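You operate a simulated robot arm through the tools that you are given. There is no shell and no other tool.

Carry out the task below with a simulated two-armed robot. There is one attempt and no reset: what you move stays moved.

Task
Knock the stuck feed loose and run the load into the floor tub.
Fine: Knock till the feed lamp is out and wait for the full lamp; yellow lever to Tub, Empty, lever back to Spout, mode switch to Off.

Only the result counts: the job must be done as asked and must still hold three seconds after the hand-in. Knocking over, shifting, dropping, spilling or breaking anything else fails it.

Robot
Two 7-joint arms with fingered hands on one trunk that stands fixed in place. Base frame: the origin is at the foot of the trunk, x ahead of it, y to its left, z up. Readings come in mm, rad, newtons and seconds.
The left shoulder is at [50, 214, 869], the right one opposite. Each reaches about 1212 mm from its shoulder. Payload 3 kg a hand.
The TCP of each hand is the grasp point between the finger pads, 26 mm short of the fingertips. In the tool frame z runs along the fingers and y along their closing line. The gripper opens to 132 mm; its body begins 73 mm behind the TCP. The gripper is a hand of 3 fingers: y runs from the thumb to the fingers, the wrist lies at [0, 0, -229] in the tool frame, and closing takes about 1.5 s.
Orientation is that of the tool frame in the base frame, as [roll, pitch, yaw] about the fixed x, y, z axes, in that order (R = Rz(yaw) Ry(pitch) Rx(roll)). With the fingers straight down and closing along the base's y, the tool's x points along the base's -x, its y along +y and its z along -z.

Tools
- The arms move only by the tool apply_moves. It takes "left_moves", "right_moves" or both (then of equal length, played together; a hand with none holds still); each is a list of rows, each a list of 6 numbers: the shift along the tool's x, y, z in units of 500 mm (1.0 is 500 mm), then the turn, a rotation vector about the tool's x, y, z in units of 60 degrees (1.0 is 60 degrees). In form: [[dx, dy, dz, rx, ry, rz], ...]. A call has 1 to 20 rows; each row is the pose to reach, as a shift and turn from the pose commanded when the call began, along the tool's axes at that moment. "left_gripper" and "right_gripper" are, for a hand that has rows, the gripper command, from -1 (fully open) to 1 (shut), values between in proportion, set as the call begins (left out, the last holds). A call with a number of a shift or a turn outside -1 to 1 is refused whole. A row lasts 0.2 s, in which the tool goes at most 50 mm and 0.15 rad; a call with a longer step from one row to the next is refused whole, and so is a gripper value outside its range. Where a pose cannot be reached the arm comes as near as it can. A force on the tool above 40 N (or 10 N above the force at the start of the call, whichever is more), or a blocked arm, ends the call early, and 0.2 s more pass. The fingers move at their own pace (about 72 mm/s each) and stop on an object; they squeeze with about 27 N. The grip force told is the motor's: it shows also when the fingers shut on nothing. Time passes only in rows, and 0.2 s behind the last, so rows that repeat a pose let the fingers close. It gives the time, the measured TCP pose, the force on the tool (base axes), the opening and the grip force at its end, in the units of the frame above (readings bear some noise), with the torque about the TCP (base axes, N m) and any sound that the robot's microphone picked up.
- Cameras (640 x 400 px; columns grow to the right, rows downward): "scene" is now at [12, -59.5, 1515.6]; the picture's right is [-0.72, -0.69, 0.00], its down [-0.35, 0.37, -0.86] and it looks along [0.60, -0.62, -0.51] (base axes); focal length 304 px, centre (320, 200). "left" rides on the left gripper at [-61, 3, -92] in its tool frame; the picture's right is [-0.05, -1.00, 0.00], its down [0.83, -0.04, -0.56] and it looks along [0.55, -0.03, 0.83] (tool axes); focal length 230 px, centre (320, 200). "right" rides on the right gripper at [61, 3, -92] in its tool frame; the picture's right is [-0.05, 1.00, 0.00], its down [-0.83, -0.04, -0.56] and it looks along [-0.55, -0.03, 0.83] (tool axes); focal length 230 px, centre (320, 200). There is no depth. A picture from a camera that has moved, and an enlarged one, comes with that camera's place and axes in the base frame and with its lens. The place of the scene camera against the robot may be out by one fixed shift of up to 12 mm in any direction.
- camera(camera): a new picture of that camera. No time passes.
- move_fingers(finger1, finger2, thumb_bend, hand): sets how far each is bent, from 0 (flat) to 1 (curled in); at 0.3 the hand is open as for a grip, at 0.7 the pads meet at the TCP. One left out holds its place. A second passes; each finger stops where it meets its share of the squeeze, and holds until it gets a number again. A gripper value or a shape takes the hand back. It gives what a move gives, with no picture; readings hold the bend of each and the force on the fingers (four entries, about 0 where the hand has none), thumb and palm.
- grasp_type(shape, hand): the hand has 3 fingers and takes this shape, open, in about a second: jaw (thumb against the fingers, like two jaws); tri (thumb and two fingers); tip (a fingertip pinch); poke (one finger out to press); point (the index stretched); flat (the hand flat); cup (the hand cupped); fist (a fist). The gripper value then closes the fingers along that shape, each until it touches; the sizes above hold for jaw. It gives what a move gives, with no picture.
- aim_head(pan, tilt): turns the head with the scene camera to pan (to the left, within 1.501 rad either way) and tilt (down, from -0.506 to 1.204), counted from straight ahead of the robot. It gives what a move gives.
- inspect(camera, box): a new picture of the part [left, top, right, bottom] of that camera's present view, enlarged. No time passes.
- job_done(): hands the job in; it is judged then, once.

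Nothing tells you positions but the pictures and the camera data. Unless the task says otherwise, let go and move clear before handing in.

The tools are called after "Emit:" as a command line: name --argument value ..., lists and objects as JSON in quotes. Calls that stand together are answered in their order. apply_moves: Moves the arms, as the interface text tells. Its arguments: {"type":"object","properties":{"left_moves":{"type":"array","items":{"type":"array","items":{"type":"number"}}},"left_gripper":{"type":"number"},"right_moves":{"type":"array","items":{"type":"array","items":{"type":"number"}}},"right_gripper":{"type":"number"}},"required":[]} The other tools are called the same way: grasp_type (shape, hand) gives the hand a shape; move_fingers (finger1, finger2, thumb_bend, hand) moves the fingers one by one; aim_head (pan, tilt) turns the head that bears the scene camera; camera (camera) takes a picture; inspect (camera, box) takes an enlarged picture of a part of a camera's view; job_done () hands the job in.

At the start:

```text
t: 0.0
left_ee_pos: [429.0, -76.5, 1224.3]
left_orientation: [3.14, 0.001, 2.595]
left_force: [0.3, 0.0, -0.2]
left_ft_torque: [-0.01, -0.01, 0.0]
left_grip_width: 131.9
left_grasp_force: 0.0
left_shape: jaw
left_bend: [0.3, 0.3, 0.3]
left_finger forces: [0.1, 0.0, 0.1, 0.1, 0.1, 0.0]
right_ee_pos: [350.9, -400.9, 1184.8]
right_orientation: [3.141, 0.001, 2.594]
right_force: [0.5, -0.3, -0.2]
right_ft_torque: [-0.02, 0.0, -0.02]
right_grip_width: 131.8
right_grasp_force: 0.1
right_shape: jaw
right_bend: [0.3, 0.3, 0.3]
right_finger forces: [0.1, 0.0, 0.1, 0.0, 0.0, 0.0]
head pan, tilt (commanded): [-0.808, 0.532]
```

scene: 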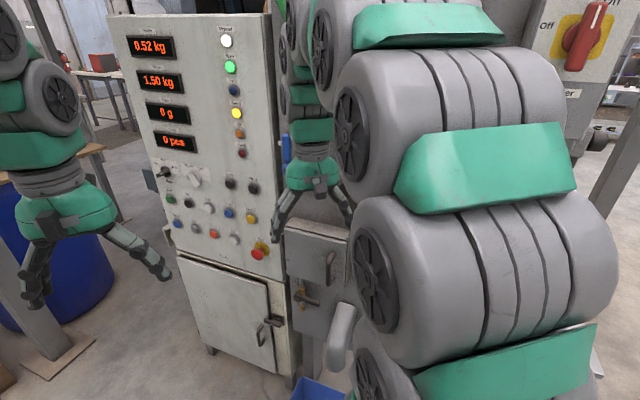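
right: 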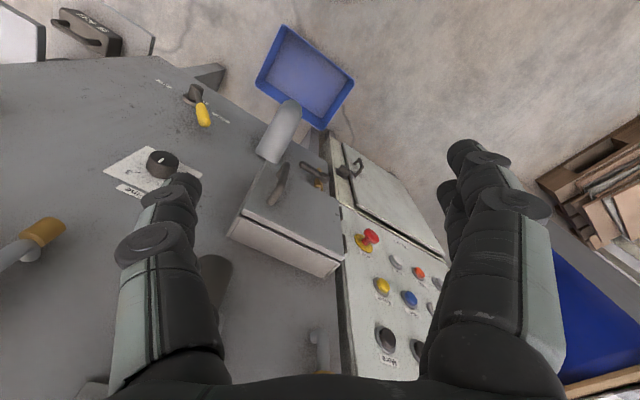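
left: 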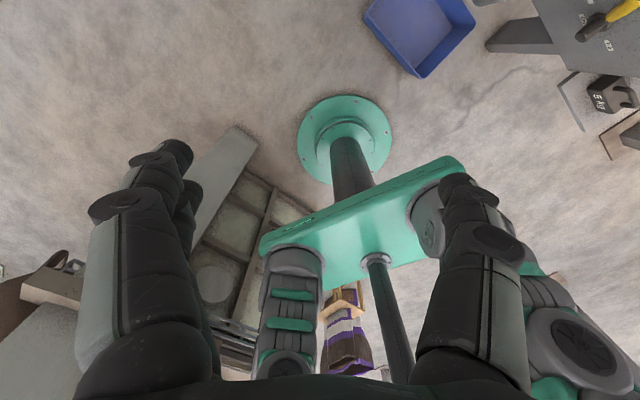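

I see a control panel with lamps, displays and buttons to the right-front of the robot, and parts of the machine hidden behind the right arm. First I'll look at enlarged pictures to read the labels.

Emit:
inspect --camera "scene" --box '[110, 0, 300, 140]'

Emit:
inspect --camera "scene" --box '[140, 140, 300, 270]'

Emit:
inspect --camera "right" --box '[0, 0, 360, 300]'

Emit:
inspect --camera "scene" --box '[260, 180, 420, 400]'

```text
2.86 times, centred on (205, 70) of scene
camera zoom: at [12.0, -59.5, 1515.6], right [-0.72, -0.69, 0.0], down [-0.35, 0.37, -0.86], along [0.6, -0.62, -0.51], focal length 868 px, centre (649, 571)
```

zoom: 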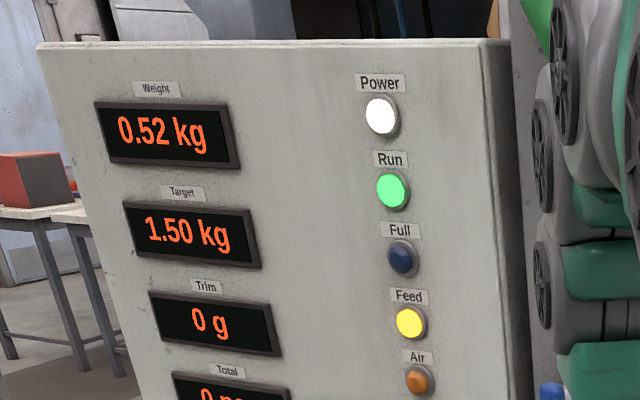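

```text
3.08 times, centred on (220, 205) of scene
camera zoom: at [12.0, -59.5, 1515.6], right [-0.72, -0.69, 0.0], down [-0.35, 0.37, -0.86], along [0.6, -0.62, -0.51], focal length 935 px, centre (628, 185)
```

zoom: 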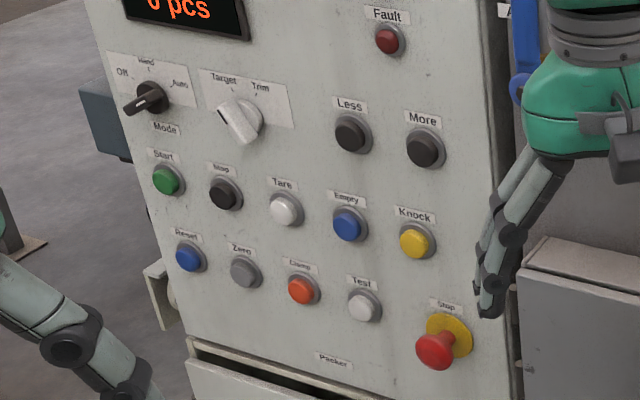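

```text
1.33 times, centred on (180, 150) of right
camera zoom: at [301.1, -366.5, 1277.7], right [0.57, 0.82, 0.0], down [0.69, -0.47, 0.56], along [0.46, -0.31, -0.83], focal length 307 px, centre (507, 267)
```

zoom: 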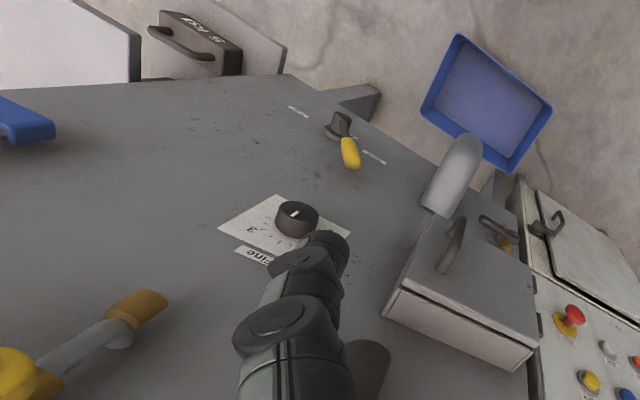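

```text
1.82 times, centred on (340, 290) of scene
camera zoom: at [12.0, -59.5, 1515.6], right [-0.72, -0.69, 0.0], down [-0.35, 0.37, -0.86], along [0.6, -0.62, -0.51], focal length 552 px, centre (284, 36)
```

zoom: 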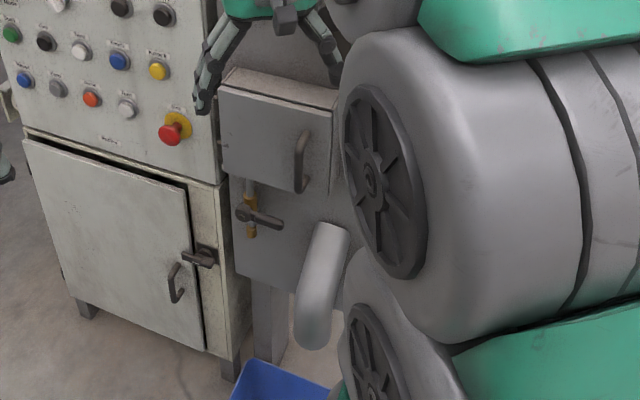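

The panel has a lit yellow Feed lamp, a blue (dark) Full lamp, and buttons including Knock, Empty and a Mode knob; the lever is on a grey machine face hidden by the right arm. I'll look around with the head.

Emit:
aim_head --pan -1.4 --tilt 0.5

Emit:
camera --camera "scene"

Emit:
inspect --camera "right" --box '[100, 40, 280, 230]'

Emit:
inspect --camera "right" --box '[320, 120, 480, 380]'

```text
t: 1.0
left_ee_pos: [429.5, -75.2, 1222.1]
left_orientation: [-3.141, 0.0, 2.594]
left_force: [-0.3, 0.8, 0.8]
left_ft_torque: [0.03, -0.03, 0.02]
left_grip_width: 131.9
left_grasp_force: 0.0
left_shape: jaw
left_bend: [0.3, 0.3, 0.3]
left_finger forces: [0.0, 0.0, 0.0, 0.1, 0.0, 0.0]
right_ee_pos: [350.6, -400.6, 1185.0]
right_orientation: [-3.141, 0.0, 2.593]
right_force: [0.6, 0.5, -0.1]
right_ft_torque: [0.01, -0.01, 0.01]
right_grip_width: 132.0
right_grasp_force: 0.0
right_shape: jaw
right_bend: [0.3, 0.3, 0.3]
right_finger forces: [0.1, 0.1, 0.0, 0.0, 0.1, 0.0]
head pan, tilt (commanded): [-1.4, 0.499]
```

```text
taken
camera scene: at [-34.8, -83.9, 1518.7], right [-0.99, -0.17, 0.0], down [-0.08, 0.47, -0.88], along [0.15, -0.86, -0.48], focal length 304 px, centre (320, 200)
```

scene: 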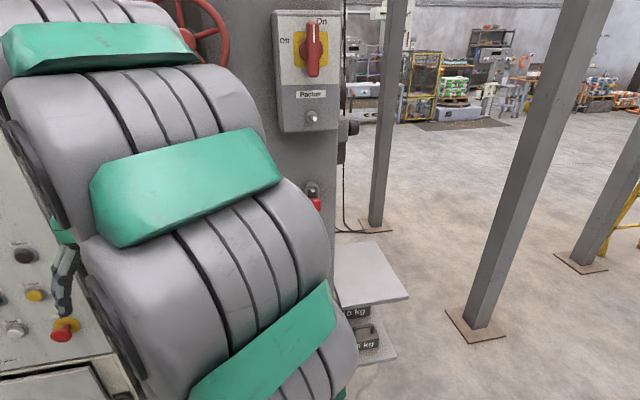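

```text
2.11 times, centred on (190, 135) of right
camera zoom: at [301.1, -366.5, 1277.6], right [0.57, 0.82, 0.0], down [0.69, -0.47, 0.56], along [0.46, -0.31, -0.83], focal length 484 px, centre (594, 337)
```

zoom: 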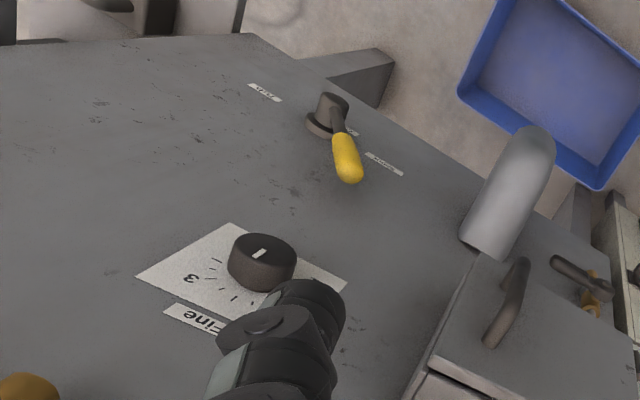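

```text
1.54 times, centred on (400, 250) of right
camera zoom: at [301.1, -366.5, 1277.6], right [0.57, 0.82, 0.0], down [0.69, -0.47, 0.56], along [0.46, -0.31, -0.83], focal length 354 px, centre (197, 123)
```

zoom: 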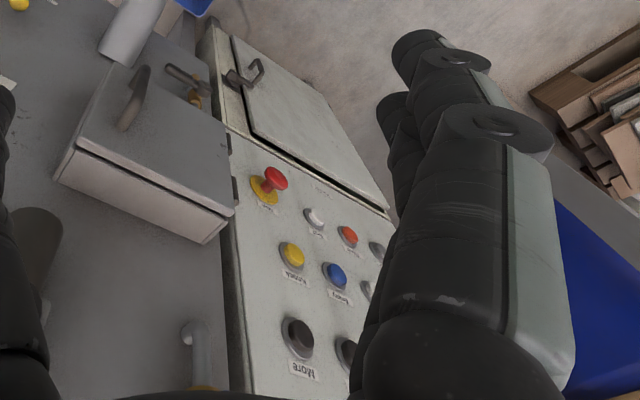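

The right arm hides much of the machine, which seems to stand at the robot's front right with its face turned toward me. I'll tilt the right hand up in place to clear the view and get its camera facing the machine.

Emit:
apply_moves --right_moves '[[0, 0, 0, 0, -0.125, 0], [0, 0, 0, 0, -0.25, 0], [0, 0, 0, 0, -0.375, 0], [0, 0, 0, 0, -0.5, 0], [0, 0, 0, 0, -0.625, 0], [0, 0, 0, 0, -0.75, 0]]'

Emit:
camera --camera "right"

Emit:
camera --camera "scene"

```text
t: 2.4
left_ee_pos: [430.0, -77.4, 1222.5]
left_orientation: [-3.141, 0.0, 2.595]
left_force: [0.4, -0.7, 0.9]
left_ft_torque: [0.01, 0.01, 0.0]
left_grip_width: 131.5
left_grasp_force: 0.0
left_shape: jaw
left_bend: [0.3, 0.3, 0.3]
left_finger forces: [0.1, 0.0, 0.1, 0.0, 0.0, 0.1]
right_ee_pos: [351.2, -401.3, 1183.9]
right_orientation: [3.141, 0.787, 2.594]
right_force: [-0.1, -0.4, -0.7]
right_ft_torque: [0.02, 0.02, -0.01]
right_grip_width: 131.8
right_grasp_force: 0.1
right_shape: jaw
right_bend: [0.3, 0.3, 0.3]
right_finger forces: [0.1, 0.0, 0.1, 0.0, 0.0, 0.0]
head pan, tilt (commanded): [-1.4, 0.499]
```

```text
taken
camera right: at [260.9, -341.7, 1207.0], right [0.55, 0.83, 0.04], down [0.14, -0.14, 0.98], along [0.82, -0.54, -0.2], focal length 230 px, centre (320, 200)
```

right: 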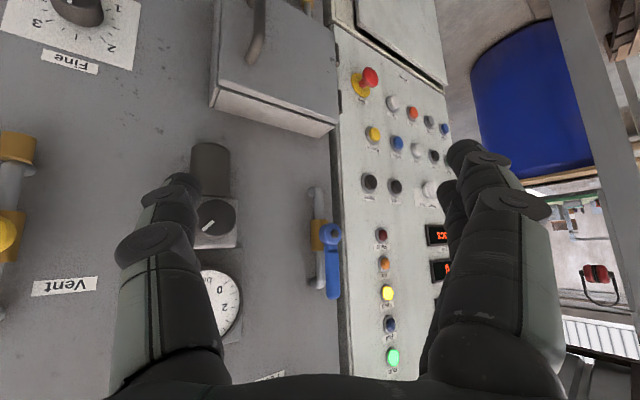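

```text
taken
camera scene: at [-34.9, -83.9, 1518.7], right [-0.99, -0.17, 0.0], down [-0.08, 0.47, -0.88], along [0.15, -0.87, -0.48], focal length 304 px, centre (320, 200)
```

scene: 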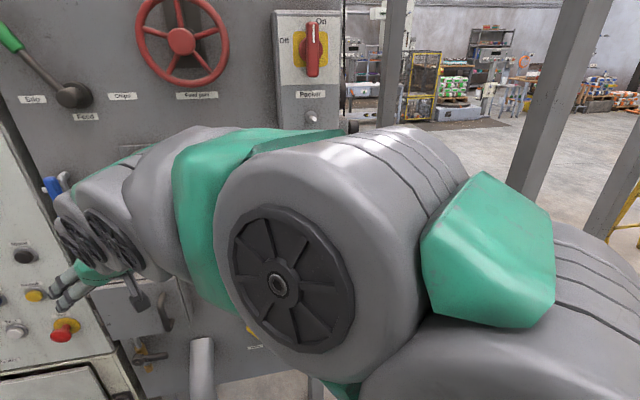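

The panel's horizontal runs at about 20° in the base frame, and the Knock button is near [776, -514, 939]. I'll look with the head at other angles to see the lever area and labels.

Emit:
aim_head --pan -1.15 --tilt 0.75

Emit:
camera --camera "scene"

Emit:
inspect --camera "right" --box '[330, 50, 480, 380]'

Emit:
inspect --camera "right" --box '[0, 0, 350, 220]'

```text
t: 3.2
left_ee_pos: [429.5, -76.0, 1222.4]
left_orientation: [3.141, 0.0, 2.593]
left_force: [0.3, 0.1, 0.7]
left_ft_torque: [-0.02, -0.03, -0.01]
left_grip_width: 131.9
left_grasp_force: 0.0
left_shape: jaw
left_bend: [0.3, 0.3, 0.3]
left_finger forces: [0.0, 0.0, 0.0, 0.0, 0.0, 0.0]
right_ee_pos: [352.0, -400.4, 1185.0]
right_orientation: [3.141, 0.785, 2.593]
right_force: [-0.6, -0.1, -0.3]
right_ft_torque: [0.0, 0.02, 0.03]
right_grip_width: 131.7
right_grasp_force: 0.0
right_shape: jaw
right_bend: [0.3, 0.3, 0.3]
right_finger forces: [0.0, 0.0, 0.0, 0.1, 0.1, 0.0]
head pan, tilt (commanded): [-1.15, 0.75]
```

```text
taken
camera scene: at [-16.6, -70.0, 1496.8], right [-0.91, -0.41, 0.0], down [-0.28, 0.62, -0.73], along [0.3, -0.67, -0.68], focal length 304 px, centre (320, 200)
```

scene: 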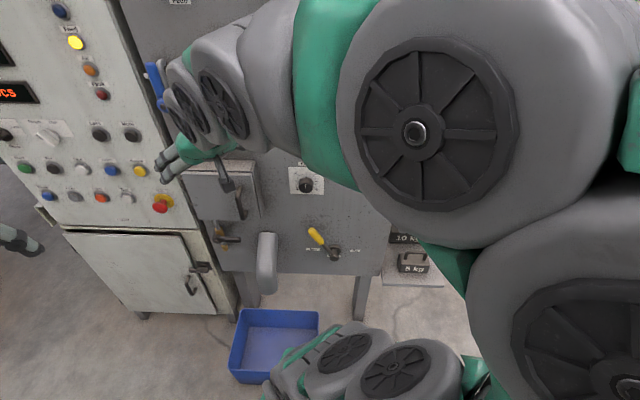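

```text
1.21 times, centred on (405, 215) of right
camera zoom: at [261.0, -341.8, 1207.2], right [0.55, 0.83, 0.04], down [0.14, -0.14, 0.98], along [0.82, -0.54, -0.2], focal length 279 px, centre (217, 182)
```

zoom: 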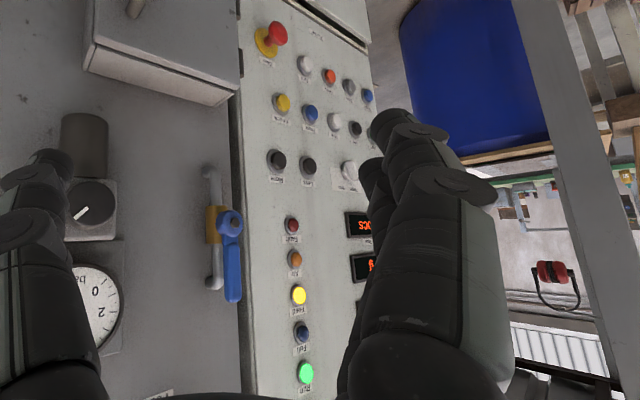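

```text
1.82 times, centred on (175, 110) of right
camera zoom: at [261.0, -341.8, 1207.2], right [0.55, 0.83, 0.04], down [0.14, -0.14, 0.98], along [0.82, -0.54, -0.2], focal length 418 px, centre (584, 364)
```

zoom: 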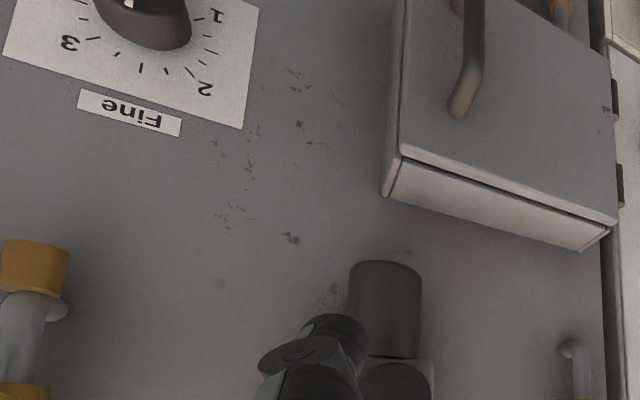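

Now I see the whole layout: panel on the left, grey machine with spout, blue floor tub and yellow lever to the right of it. I'll zoom on the lever and its labels.

Emit:
inspect --camera "scene" --box '[270, 210, 400, 290]'

Emit:
inspect --camera "scene" --box '[0, 90, 190, 220]'

Emit:
inspect --camera "scene" --box '[180, 140, 420, 390]'

```text
4.92 times, centred on (335, 250) of scene
camera zoom: at [-16.6, -70.0, 1496.8], right [-0.91, -0.41, 0.0], down [-0.28, 0.62, -0.73], along [0.3, -0.67, -0.68], focal length 1496 px, centre (246, -46)
```

zoom: 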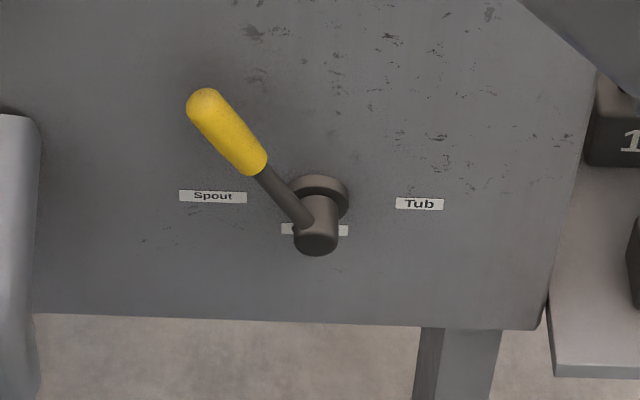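

```text
3.08 times, centred on (95, 155) of scene
camera zoom: at [-16.6, -70.0, 1496.8], right [-0.91, -0.41, 0.0], down [-0.28, 0.62, -0.73], along [0.3, -0.67, -0.68], focal length 935 px, centre (1012, 338)
```

zoom: 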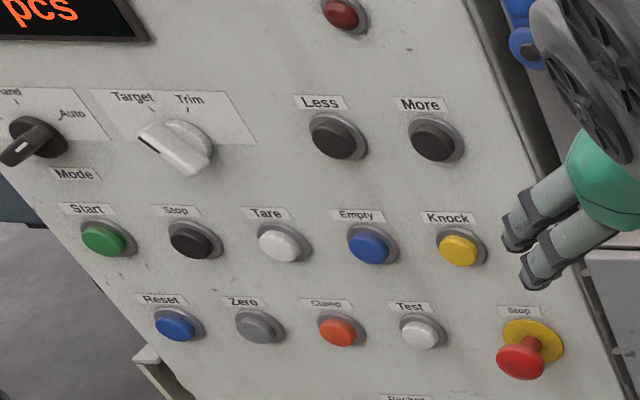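

```text
1.60 times, centred on (300, 265) of scene
camera zoom: at [-16.6, -70.0, 1496.8], right [-0.91, -0.41, 0.0], down [-0.28, 0.62, -0.73], along [0.3, -0.67, -0.68], focal length 486 px, centre (352, 96)
```

zoom: 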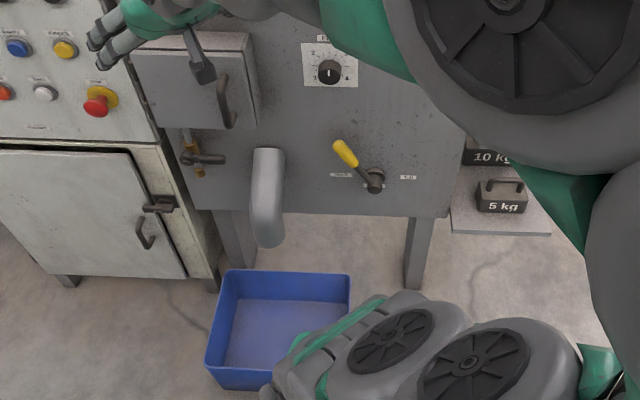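

The yellow lever points at Spout now, with Tub to its right. Before bringing the right arm toward the panel I want to move the left arm aside, so I'll check the space on the left.

Emit:
aim_head --pan 0.3 --tilt 0.5

Emit:
camera --camera "scene"

Emit:
camera --camera "left"

```text
t: 4.7
left_ee_pos: [428.6, -76.7, 1221.7]
left_orientation: [-3.141, -0.001, 2.591]
left_force: [0.1, -0.4, 0.1]
left_ft_torque: [0.03, -0.01, 0.03]
left_grip_width: 131.7
left_grasp_force: 0.1
left_shape: jaw
left_bend: [0.3, 0.3, 0.3]
left_finger forces: [0.0, 0.0, 0.0, 0.1, 0.1, 0.0]
right_ee_pos: [352.1, -399.2, 1184.3]
right_orientation: [-3.141, 0.786, 2.593]
right_force: [-0.5, 0.0, 0.4]
right_ft_torque: [0.01, 0.0, -0.01]
right_grip_width: 131.8
right_grasp_force: 0.1
right_shape: jaw
right_bend: [0.3, 0.3, 0.3]
right_finger forces: [0.0, 0.0, 0.1, 0.0, 0.0, 0.0]
head pan, tilt (commanded): [0.3, 0.499]
```

```text
taken
camera scene: at [36.5, 32.5, 1518.7], right [0.3, -0.96, 0.0], down [-0.46, -0.14, -0.88], along [0.84, 0.26, -0.48], focal length 304 px, centre (320, 200)
```

scene: 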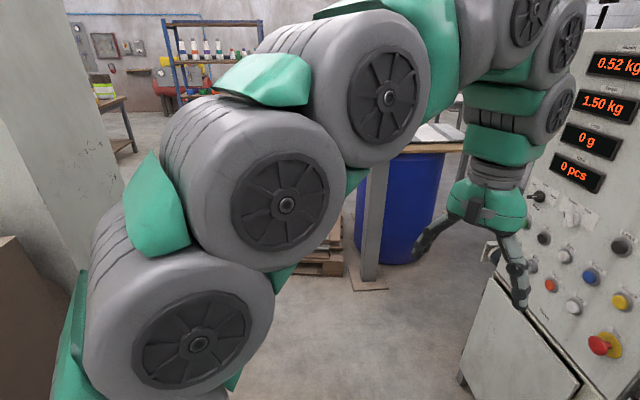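

```text
taken
camera left: at [483.5, -106.0, 1313.2], right [-0.48, -0.88, 0.0], down [-0.73, 0.4, 0.56], along [-0.49, 0.26, -0.83], focal length 230 px, centre (320, 200)
```

left: 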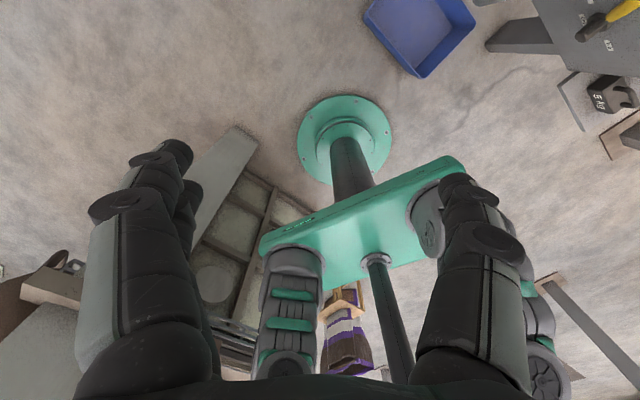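

There is plenty of free space on the left, so I'll move the left hand about 280 mm to the left and slightly down, out of the right arm's way.

Emit:
apply_moves --left_moves '[[0.042, 0.055, 0.018, 0, 0, 0], [0.084, 0.11, 0.036, 0, 0, 0], [0.126, 0.165, 0.054, 0, 0, 0], [0.168, 0.22, 0.072, 0, 0, 0], [0.21, 0.275, 0.09, 0, 0, 0], [0.252, 0.33, 0.108, 0, 0, 0], [0.294, 0.385, 0.126, 0, 0, 0], [0.336, 0.44, 0.144, 0, 0, 0]]'

Emit:
camera --camera "scene"

```text
t: 6.5
left_ee_pos: [399.9, 198.1, 1149.8]
left_orientation: [-3.141, -0.003, 2.595]
left_force: [-0.8, -0.3, -0.5]
left_ft_torque: [-0.02, 0.02, 0.0]
left_grip_width: 132.2
left_grasp_force: 0.1
left_shape: jaw
left_bend: [0.3, 0.3, 0.3]
left_finger forces: [0.0, 0.0, 0.0, 0.0, 0.0, 0.0]
right_ee_pos: [352.0, -400.9, 1185.3]
right_orientation: [3.14, 0.786, 2.595]
right_force: [0.6, 0.2, 0.1]
right_ft_torque: [-0.01, -0.01, 0.0]
right_grip_width: 131.9
right_grasp_force: 0.2
right_shape: jaw
right_bend: [0.3, 0.3, 0.3]
right_finger forces: [0.0, 0.1, 0.0, 0.0, 0.0, 0.0]
head pan, tilt (commanded): [0.3, 0.499]
```

```text
taken
camera scene: at [36.5, 32.7, 1518.7], right [0.3, -0.96, 0.0], down [-0.46, -0.14, -0.88], along [0.84, 0.26, -0.48], focal length 304 px, centre (320, 200)
```

scene: 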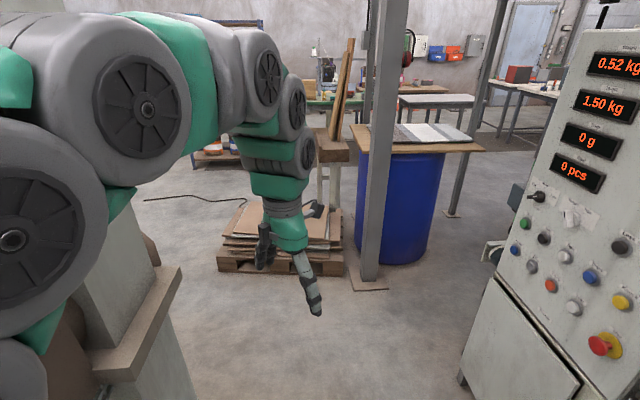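

The left arm is clear. Now I'll swing the right hand toward the panel front, keeping about 290 mm off it, and turn it to face the panel.

Emit:
apply_moves --right_moves '[[-0.011, 0.0569, 0.0393, 0.0456, 0, 0.0455], [-0.0221, 0.1137, 0.0787, 0.0911, 0, 0.0909], [-0.0331, 0.1706, 0.118, 0.1367, 0, 0.1364], [-0.0442, 0.2274, 0.1574, 0.1822, 0, 0.1818], [-0.0552, 0.2843, 0.1967, 0.2278, 0, 0.2273], [-0.0662, 0.3411, 0.236, 0.2733, 0, 0.2727], [-0.0773, 0.398, 0.2754, 0.3189, 0, 0.3182], [-0.0883, 0.4548, 0.3147, 0.3644, 0, 0.3636], [-0.0994, 0.5117, 0.3541, 0.41, 0, 0.4091], [-0.1104, 0.5685, 0.3934, 0.4555, 0, 0.4545]]'

Emit:
apply_moves --right_moves '[[0, 0, 0, 0, -0.117, 0], [0, 0, 0, 0, -0.233, 0], [0, 0, 0, 0, -0.35, 0], [0, 0, 0, 0, -0.466, 0], [0, 0, 0, 0, -0.583, 0]]'

Emit:
aim_head --pan -0.85 --tilt 0.55

Emit:
camera --camera "right"

Emit:
camera --camera "scene"

```text
t: 8.7
left_ee_pos: [400.0, 197.9, 1149.8]
left_orientation: [-3.141, 0.0, 2.593]
left_force: [-0.1, 0.5, 0.1]
left_ft_torque: [0.0, -0.02, 0.02]
left_grip_width: 131.7
left_grasp_force: 0.0
left_shape: jaw
left_bend: [0.3, 0.3, 0.3]
left_finger forces: [0.0, 0.1, 0.1, 0.0, 0.1, 0.0]
right_ee_pos: [652.4, -249.8, 1084.0]
right_orientation: [-3.14, 0.785, 1.919]
right_force: [0.7, -0.6, 0.5]
right_ft_torque: [0.01, 0.01, -0.05]
right_grip_width: 132.1
right_grasp_force: 0.1
right_shape: jaw
right_bend: [0.3, 0.3, 0.3]
right_finger forces: [0.1, 0.0, 0.0, 0.0, 0.0, 0.1]
head pan, tilt (commanded): [0.3, 0.499]
```

```text
t: 9.9
left_ee_pos: [401.4, 197.9, 1149.8]
left_orientation: [-3.14, 0.001, 2.593]
left_force: [-0.4, 0.4, 0.5]
left_ft_torque: [-0.01, -0.01, -0.02]
left_grip_width: 131.9
left_grasp_force: 0.1
left_shape: jaw
left_bend: [0.3, 0.3, 0.3]
left_finger forces: [0.0, 0.0, 0.1, 0.0, 0.0, 0.1]
right_ee_pos: [651.3, -250.4, 1085.0]
right_orientation: [-3.14, 1.399, 1.919]
right_force: [0.5, 0.5, -0.2]
right_ft_torque: [-0.02, -0.01, 0.01]
right_grip_width: 131.9
right_grasp_force: 0.0
right_shape: jaw
right_bend: [0.3, 0.3, 0.3]
right_finger forces: [0.0, 0.0, 0.0, 0.1, 0.0, 0.0]
head pan, tilt (commanded): [0.3, 0.499]
```

```text
t: 11.3
left_ee_pos: [400.7, 197.5, 1150.4]
left_orientation: [3.14, -0.001, 2.593]
left_force: [0.7, 0.6, -0.4]
left_ft_torque: [-0.02, 0.0, -0.04]
left_grip_width: 132.1
left_grasp_force: 0.2
left_shape: jaw
left_bend: [0.3, 0.3, 0.3]
left_finger forces: [0.1, 0.0, 0.0, 0.0, 0.0, 0.0]
right_ee_pos: [652.1, -251.0, 1084.3]
right_orientation: [-3.138, 1.396, 1.922]
right_force: [-0.3, -0.6, 0.5]
right_ft_torque: [0.03, -0.01, 0.01]
right_grip_width: 131.8
right_grasp_force: 0.1
right_shape: jaw
right_bend: [0.3, 0.3, 0.3]
right_finger forces: [0.0, 0.1, 0.0, 0.0, 0.0, 0.0]
head pan, tilt (commanded): [-0.85, 0.55]
```

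```text
taken
camera right: at [620.4, -155.2, 1040.9], right [0.94, 0.33, 0.05], down [-0.18, 0.36, 0.91], along [0.29, -0.87, 0.4], focal length 230 px, centre (320, 200)
```

right: 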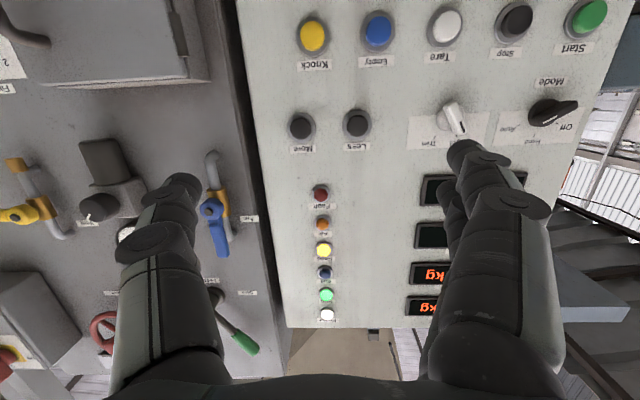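

```text
taken
camera scene: at [8.9, -61.7, 1514.1], right [-0.75, -0.66, 0.0], down [-0.35, 0.39, -0.85], along [0.56, -0.64, -0.52], focal length 304 px, centre (320, 200)
```

scene: 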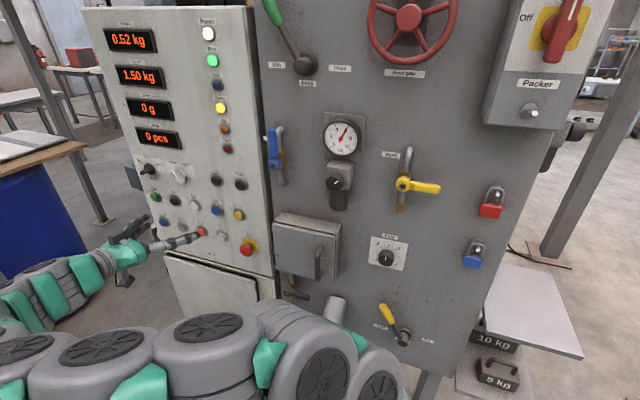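

Now the view is clear: Knock is near [737, -502, 962], and the yellow lever, mode switch and lamps are all visible. I'll put the right hand in the poke shape and see where the finger stands.

Emit:
grasp_type --shape "poke" --hand "right"

Emit:
camera --camera "right"

Emit:
inspect --camera "scene" --box '[90, 150, 290, 300]'

Emit:
inspect --camera "scene" --box '[350, 270, 450, 360]'

```text
t: 12.2
left_ee_pos: [400.5, 198.2, 1150.5]
left_orientation: [-3.141, 0.0, 2.594]
left_force: [-0.6, -0.2, -0.3]
left_ft_torque: [-0.01, -0.02, -0.02]
left_grip_width: 131.9
left_grasp_force: 0.0
left_shape: jaw
left_bend: [0.3, 0.3, 0.3]
left_finger forces: [0.1, 0.0, 0.1, 0.0, 0.1, 0.0]
right_ee_pos: [652.2, -251.9, 1085.0]
right_orientation: [-3.139, 1.396, 1.921]
right_force: [-0.2, -0.8, 1.3]
right_ft_torque: [-0.03, 0.03, -0.02]
right_grip_width: 0.0
right_grasp_force: 0.0
right_shape: poke
right_bend: [1.0, 1.0, 0.45]
right_finger forces: [0.1, 0.1, 0.1, 0.0, 0.0, 0.1]
head pan, tilt (commanded): [-0.85, 0.55]
```

```text
taken
camera right: at [620.4, -155.2, 1040.9], right [0.94, 0.33, 0.05], down [-0.18, 0.36, 0.91], along [0.29, -0.87, 0.4], focal length 230 px, centre (320, 200)
```

right: 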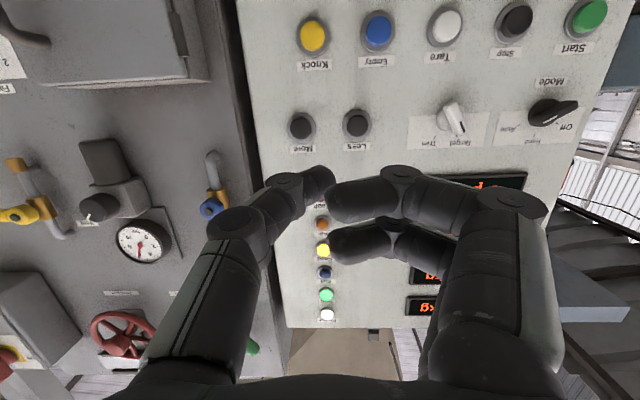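

```text
2.67 times, centred on (190, 225) of scene
camera zoom: at [8.9, -61.8, 1514.1], right [-0.75, -0.66, 0.0], down [-0.34, 0.39, -0.85], along [0.56, -0.64, -0.52], focal length 810 px, centre (667, 133)
```

zoom: 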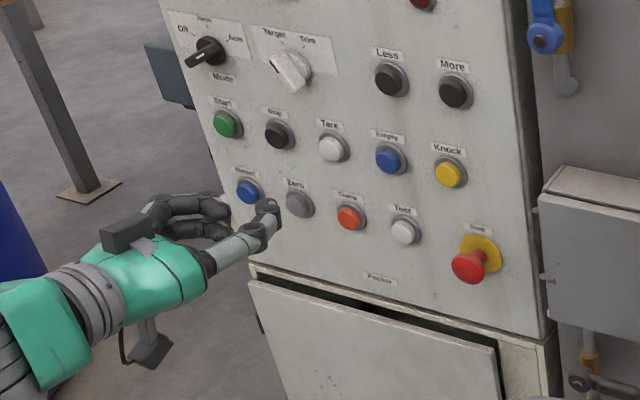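

```text
4.44 times, centred on (400, 315) of scene
camera zoom: at [8.9, -61.8, 1514.1], right [-0.75, -0.66, 0.0], down [-0.34, 0.39, -0.85], along [0.56, -0.64, -0.52], focal length 1350 px, centre (-36, -311)
```

zoom: 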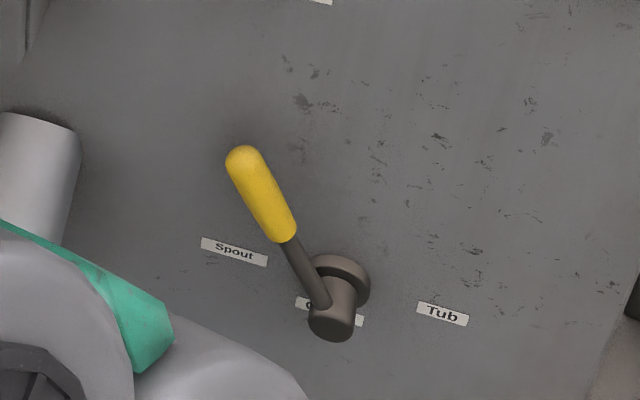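

The poke shape puts one digit's tip near the tool axis, about 20 mm past the TCP. I'll bring it to about 60 mm in front of Knock and check the alignment.

Emit:
apply_moves --right_moves '[[0.0285, -0.002, 0.0675, 0, 0, 0], [0.0571, -0.0041, 0.1351, 0, 0, 0], [0.0856, -0.0061, 0.2026, 0, 0, 0], [0.1141, -0.0081, 0.2701, 0, 0, 0], [0.1427, -0.0102, 0.3377, 0, 0, 0], [0.1712, -0.0122, 0.4052, 0, 0, 0]]'

Emit:
camera --camera "right"

Emit:
camera --camera "scene"

Emit:
inspect --camera "scene" --box '[150, 150, 310, 280]'

```text
t: 13.6
left_ee_pos: [401.7, 196.7, 1150.6]
left_orientation: [-3.14, -0.001, 2.595]
left_force: [-0.1, 0.8, 0.6]
left_ft_torque: [0.01, 0.01, 0.01]
left_grip_width: 132.0
left_grasp_force: 0.1
left_shape: jaw
left_bend: [0.3, 0.3, 0.3]
left_finger forces: [0.0, 0.0, 0.0, 0.0, 0.0, 0.0]
right_ee_pos: [708.0, -426.9, 966.1]
right_orientation: [3.142, 1.395, 1.918]
right_force: [-0.2, 0.1, -0.6]
right_ft_torque: [-0.01, -0.03, 0.01]
right_grip_width: 0.1
right_grasp_force: 0.1
right_shape: poke
right_bend: [1.0, 1.0, 0.45]
right_finger forces: [0.0, 0.1, 0.0, 0.1, 0.0, 0.0]
head pan, tilt (commanded): [-0.85, 0.55]
```

```text
taken
camera right: at [676.9, -331.5, 921.7], right [0.94, 0.33, 0.05], down [-0.18, 0.36, 0.91], along [0.28, -0.87, 0.4], focal length 230 px, centre (320, 200)
```

right: 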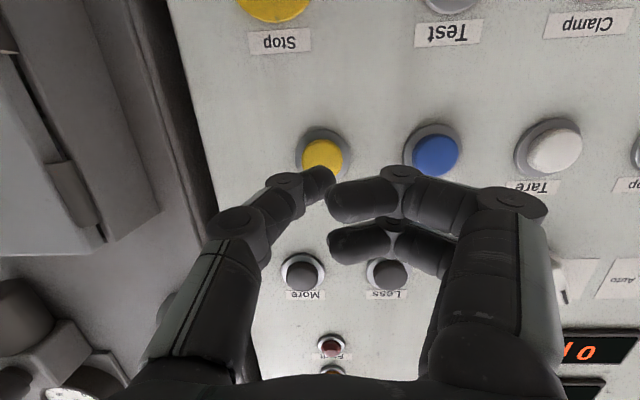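

```text
taken
camera scene: at [8.9, -61.8, 1514.1], right [-0.75, -0.66, 0.0], down [-0.34, 0.39, -0.85], along [0.56, -0.64, -0.52], focal length 304 px, centre (320, 200)
```

scene: 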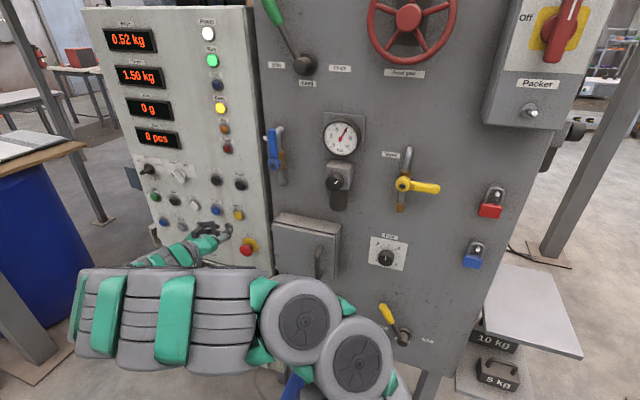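

```text
3.08 times, centred on (230, 215) of scene
camera zoom: at [8.9, -61.8, 1514.1], right [-0.75, -0.66, 0.0], down [-0.34, 0.39, -0.85], along [0.56, -0.64, -0.52], focal length 935 px, centre (597, 154)
```

zoom: 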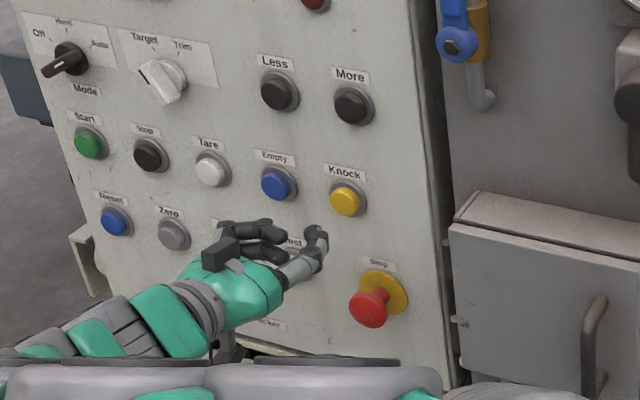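

Triangulating from two wrist views puts Knock's face at about [737, -507, 963], about 65 mm ahead of the tip and 5 mm to its right. I'll close most of the gap first.

Emit:
apply_moves --right_moves '[[-0.0072, -0.0032, 0.0392, 0, 0, 0], [-0.0145, -0.0064, 0.0784, 0, 0, 0], [-0.0199, -0.0088, 0.1078, 0, 0, 0]]'

Emit:
camera --camera "right"

Emit:
inspect --camera "scene" --box '[180, 180, 280, 260]'

```text
t: 14.4
left_ee_pos: [401.6, 198.6, 1150.6]
left_orientation: [-3.141, 0.0, 2.593]
left_force: [0.9, 0.2, 0.2]
left_ft_torque: [-0.01, -0.02, -0.03]
left_grip_width: 131.8
left_grasp_force: 0.1
left_shape: jaw
left_bend: [0.3, 0.3, 0.3]
left_finger forces: [0.1, 0.0, 0.0, 0.0, 0.0, 0.0]
right_ee_pos: [723.6, -476.4, 965.3]
right_orientation: [-3.136, 1.394, 1.928]
right_force: [-11.3, 21.9, -1.7]
right_ft_torque: [0.0, 0.07, 0.13]
right_grip_width: 0.1
right_grasp_force: 0.0
right_shape: poke
right_bend: [1.0, 1.0, 0.47]
right_finger forces: [0.0, 0.1, 0.0, 0.0, 25.3, 0.0]
head pan, tilt (commanded): [-0.85, 0.55]
heard: click
```

```text
taken
camera right: at [692.7, -381.0, 921.6], right [0.94, 0.34, 0.05], down [-0.18, 0.36, 0.91], along [0.29, -0.87, 0.4], focal length 230 px, centre (320, 200)
```

right: 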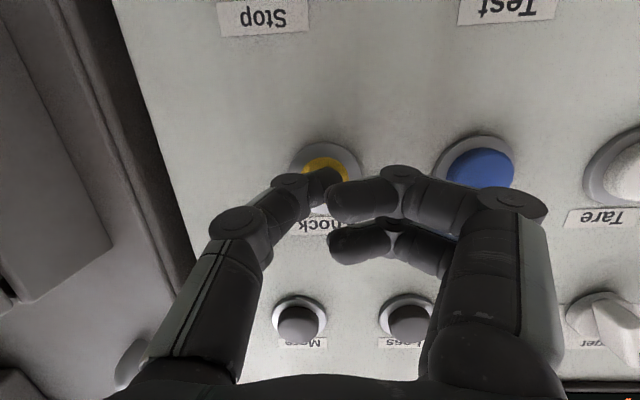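

```text
5.00 times, centred on (230, 220) of scene
camera zoom: at [8.8, -61.3, 1514.1], right [-0.75, -0.66, 0.0], down [-0.35, 0.39, -0.85], along [0.56, -0.64, -0.52], focal length 1519 px, centre (770, 100)
```

zoom: 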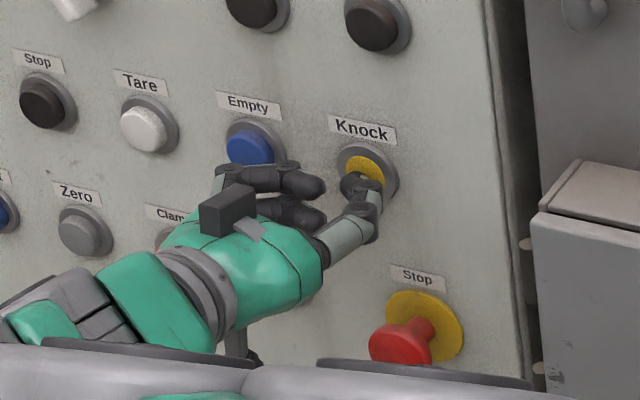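

The finger has already pressed Knock once (a click was heard). I'll back off about 30 mm and check the lamps.

Emit:
apply_moves --right_moves '[[0.0054, 0.0024, -0.0294, 0, 0, 0], [0.0109, 0.0048, -0.0588, 0, 0, 0]]'

Emit:
inspect --camera "scene" --box '[80, 0, 260, 160]'

```text
t: 15.0
left_ee_pos: [402.0, 197.4, 1150.3]
left_orientation: [3.14, 0.0, 2.591]
left_force: [-0.6, 0.3, -0.2]
left_ft_torque: [0.01, -0.01, 0.02]
left_grip_width: 132.0
left_grasp_force: 0.0
left_shape: jaw
left_bend: [0.3, 0.3, 0.3]
left_finger forces: [0.0, 0.0, 0.1, 0.0, 0.0, 0.0]
right_ee_pos: [716.4, -452.0, 965.2]
right_orientation: [-3.138, 1.397, 1.92]
right_force: [-0.4, -0.4, 0.0]
right_ft_torque: [0.03, 0.03, 0.01]
right_grip_width: 0.0
right_grasp_force: 0.0
right_shape: poke
right_bend: [1.0, 1.0, 0.45]
right_finger forces: [0.0, 0.1, 0.0, 0.0, 0.0, 0.0]
head pan, tilt (commanded): [-0.85, 0.55]
```

```text
2.50 times, centred on (170, 80) of scene
camera zoom: at [8.8, -61.8, 1514.1], right [-0.75, -0.66, 0.0], down [-0.34, 0.39, -0.85], along [0.56, -0.64, -0.52], focal length 760 px, centre (695, 500)
```

zoom: 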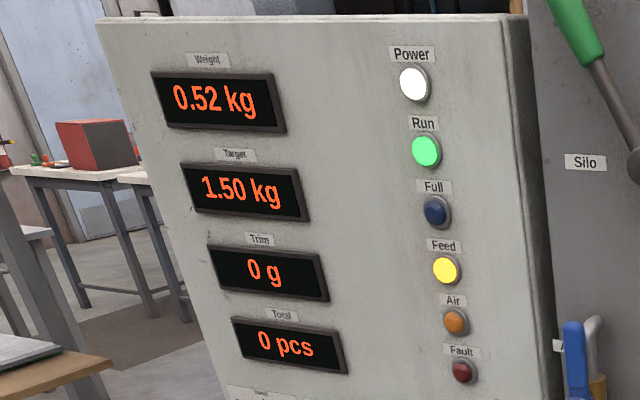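

The Feed lamp is still lit, so I'll knock again with a press-and-release stroke.

Emit:
apply_moves --right_moves '[[-0.0054, -0.0024, 0.0294, 0, 0, 0], [-0.0109, -0.0048, 0.0588, 0, 0, 0], [-0.0109, -0.0048, 0.0588, 0, 0, 0], [-0.0054, -0.0024, 0.0294, 0, 0, 0], [0, 0, 0, 0, 0, 0]]'

Emit:
inspect --camera "scene" --box '[80, 0, 260, 160]'

```text
t: 16.2
left_ee_pos: [400.8, 198.7, 1150.5]
left_orientation: [-3.142, -0.001, 2.592]
left_force: [-0.1, 1.6, 1.2]
left_ft_torque: [-0.03, 0.03, 0.0]
left_grip_width: 132.0
left_grasp_force: 0.1
left_shape: jaw
left_bend: [0.3, 0.3, 0.3]
left_finger forces: [0.0, 0.1, 0.0, 0.1, 0.0, 0.0]
right_ee_pos: [715.7, -451.9, 965.5]
right_orientation: [-3.137, 1.395, 1.92]
right_force: [0.2, 0.6, 0.0]
right_ft_torque: [0.0, 0.02, 0.01]
right_grip_width: 0.0
right_grasp_force: 0.0
right_shape: poke
right_bend: [1.0, 1.0, 0.45]
right_finger forces: [0.0, 0.0, 0.1, 0.0, 0.0, 0.0]
head pan, tilt (commanded): [-0.85, 0.55]
heard: click
```

```text
2.50 times, centred on (170, 80) of scene
camera zoom: at [8.8, -61.8, 1514.1], right [-0.75, -0.66, 0.0], down [-0.34, 0.39, -0.85], along [0.56, -0.64, -0.52], focal length 760 px, centre (695, 500)
```

zoom: 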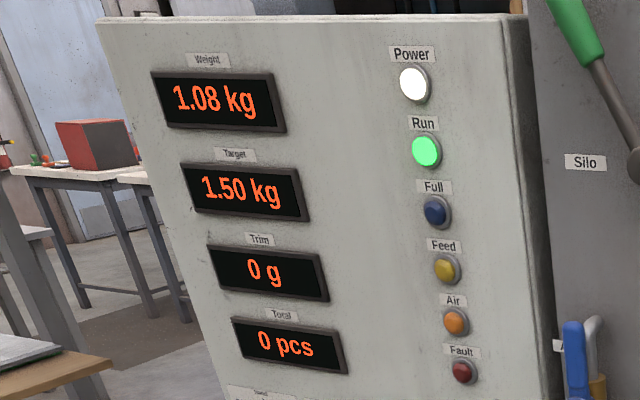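

The Feed lamp is out and the weight is rising (1.08 kg of 1.50 kg). I'll back the hand away from the panel and wait for the Full lamp.

Emit:
apply_moves --right_moves '[[0.0145, 0.0064, -0.0784, 0, 0, 0], [0.029, 0.0128, -0.1568, 0, 0, 0], [0.0435, 0.0192, -0.2352, 0, 0, 0], [0.0435, 0.0192, -0.2352, 0, 0, 0], [0.0435, 0.0192, -0.2352, 0, 0, 0]]'

Emit:
inspect --camera "scene" --box '[80, 0, 260, 160]'

Emit:
inspect --camera "scene" --box '[120, 150, 220, 230]'

Emit:
camera --camera "right"

```text
t: 17.4
left_ee_pos: [400.6, 197.8, 1151.0]
left_orientation: [-3.141, -0.001, 2.593]
left_force: [0.3, 0.3, 0.1]
left_ft_torque: [0.01, 0.03, -0.02]
left_grip_width: 132.0
left_grasp_force: 0.0
left_shape: jaw
left_bend: [0.3, 0.3, 0.3]
left_finger forces: [0.0, 0.0, 0.1, 0.0, 0.0, 0.0]
right_ee_pos: [685.0, -335.6, 964.7]
right_orientation: [-3.139, 1.397, 1.922]
right_force: [0.2, 0.2, 0.4]
right_ft_torque: [0.01, 0.02, 0.03]
right_grip_width: 0.0
right_grasp_force: 0.1
right_shape: poke
right_bend: [1.0, 1.0, 0.45]
right_finger forces: [0.0, 0.0, 0.1, 0.1, 0.1, 0.0]
head pan, tilt (commanded): [-0.85, 0.55]
```

```text
2.50 times, centred on (170, 80) of scene
camera zoom: at [8.9, -61.7, 1514.1], right [-0.75, -0.66, 0.0], down [-0.34, 0.39, -0.85], along [0.56, -0.64, -0.52], focal length 760 px, centre (695, 500)
```

zoom: 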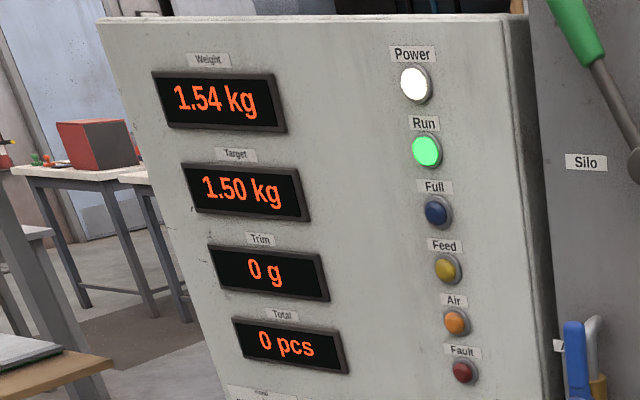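

```text
5.00 times, centred on (170, 190) of scene
camera zoom: at [8.9, -61.7, 1514.1], right [-0.75, -0.66, 0.0], down [-0.34, 0.39, -0.85], along [0.56, -0.64, -0.52], focal length 1519 px, centre (1070, 250)
```

zoom: 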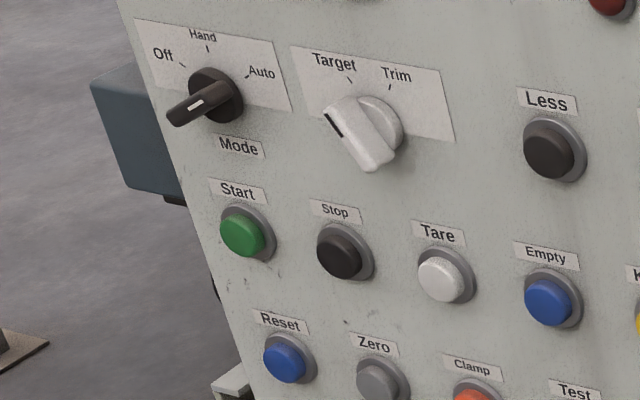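

```text
taken
camera right: at [653.0, -239.3, 920.5], right [0.94, 0.33, 0.05], down [-0.18, 0.36, 0.91], along [0.29, -0.87, 0.4], focal length 230 px, centre (320, 200)
```

right: 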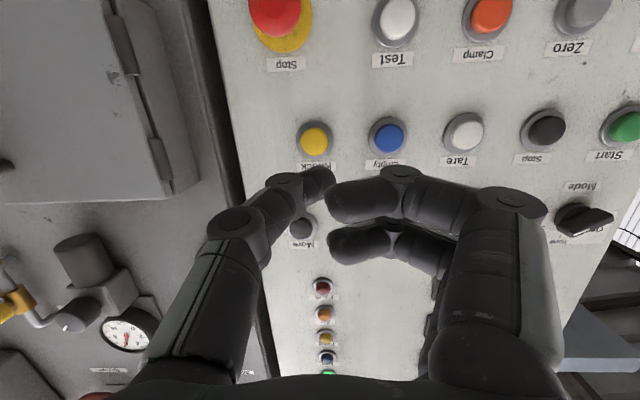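

The weight has reached 1.54 kg but the Full lamp is not lit yet. I'll wait a little with the arm still and look again.

Emit:
apply_moves --right_moves '[[0, 0, 0, 0, 0, 0], [0, 0, 0, 0, 0, 0], [0, 0, 0, 0, 0, 0], [0, 0, 0, 0, 0, 0], [0, 0, 0, 0, 0, 0]]'

Emit:
inspect --camera "scene" --box '[80, 0, 260, 160]'

Emit:
inspect --camera "right" --box '[500, 160, 640, 270]'

```text
t: 18.6
left_ee_pos: [401.2, 198.5, 1151.2]
left_orientation: [3.14, -0.001, 2.595]
left_force: [0.8, 0.7, -0.4]
left_ft_torque: [0.02, 0.02, -0.02]
left_grip_width: 131.9
left_grasp_force: 0.1
left_shape: jaw
left_bend: [0.3, 0.3, 0.3]
left_finger forces: [0.1, 0.0, 0.0, 0.1, 0.0, 0.1]
right_ee_pos: [683.1, -335.4, 964.1]
right_orientation: [-3.139, 1.396, 1.92]
right_force: [1.1, 1.3, -0.3]
right_ft_torque: [0.01, -0.03, -0.03]
right_grip_width: 0.0
right_grasp_force: 0.2
right_shape: poke
right_bend: [1.0, 1.0, 0.45]
right_finger forces: [0.0, 0.1, 0.0, 0.0, 0.1, 0.1]
head pan, tilt (commanded): [-0.85, 0.55]
```

```text
2.50 times, centred on (170, 80) of scene
camera zoom: at [8.9, -61.8, 1514.1], right [-0.75, -0.66, 0.0], down [-0.34, 0.39, -0.85], along [0.56, -0.64, -0.52], focal length 760 px, centre (695, 500)
```

zoom: 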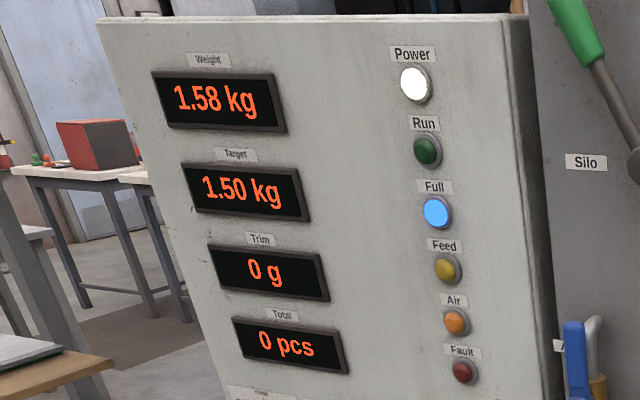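

```text
3.64 times, centred on (570, 215) of right
camera zoom: at [653.0, -239.5, 920.6], right [0.94, 0.33, 0.05], down [-0.18, 0.36, 0.91], along [0.29, -0.87, 0.4], focal length 837 px, centre (-589, 146)
```

zoom: 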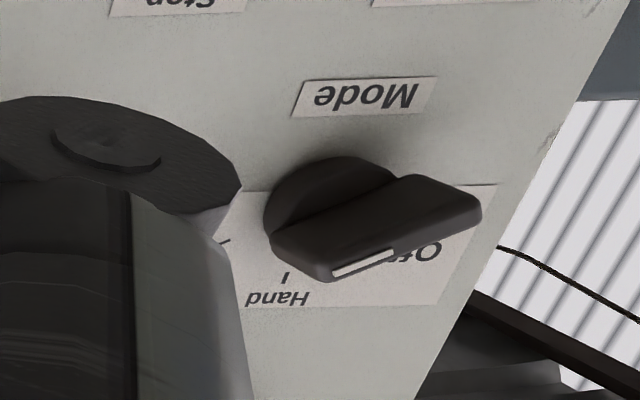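

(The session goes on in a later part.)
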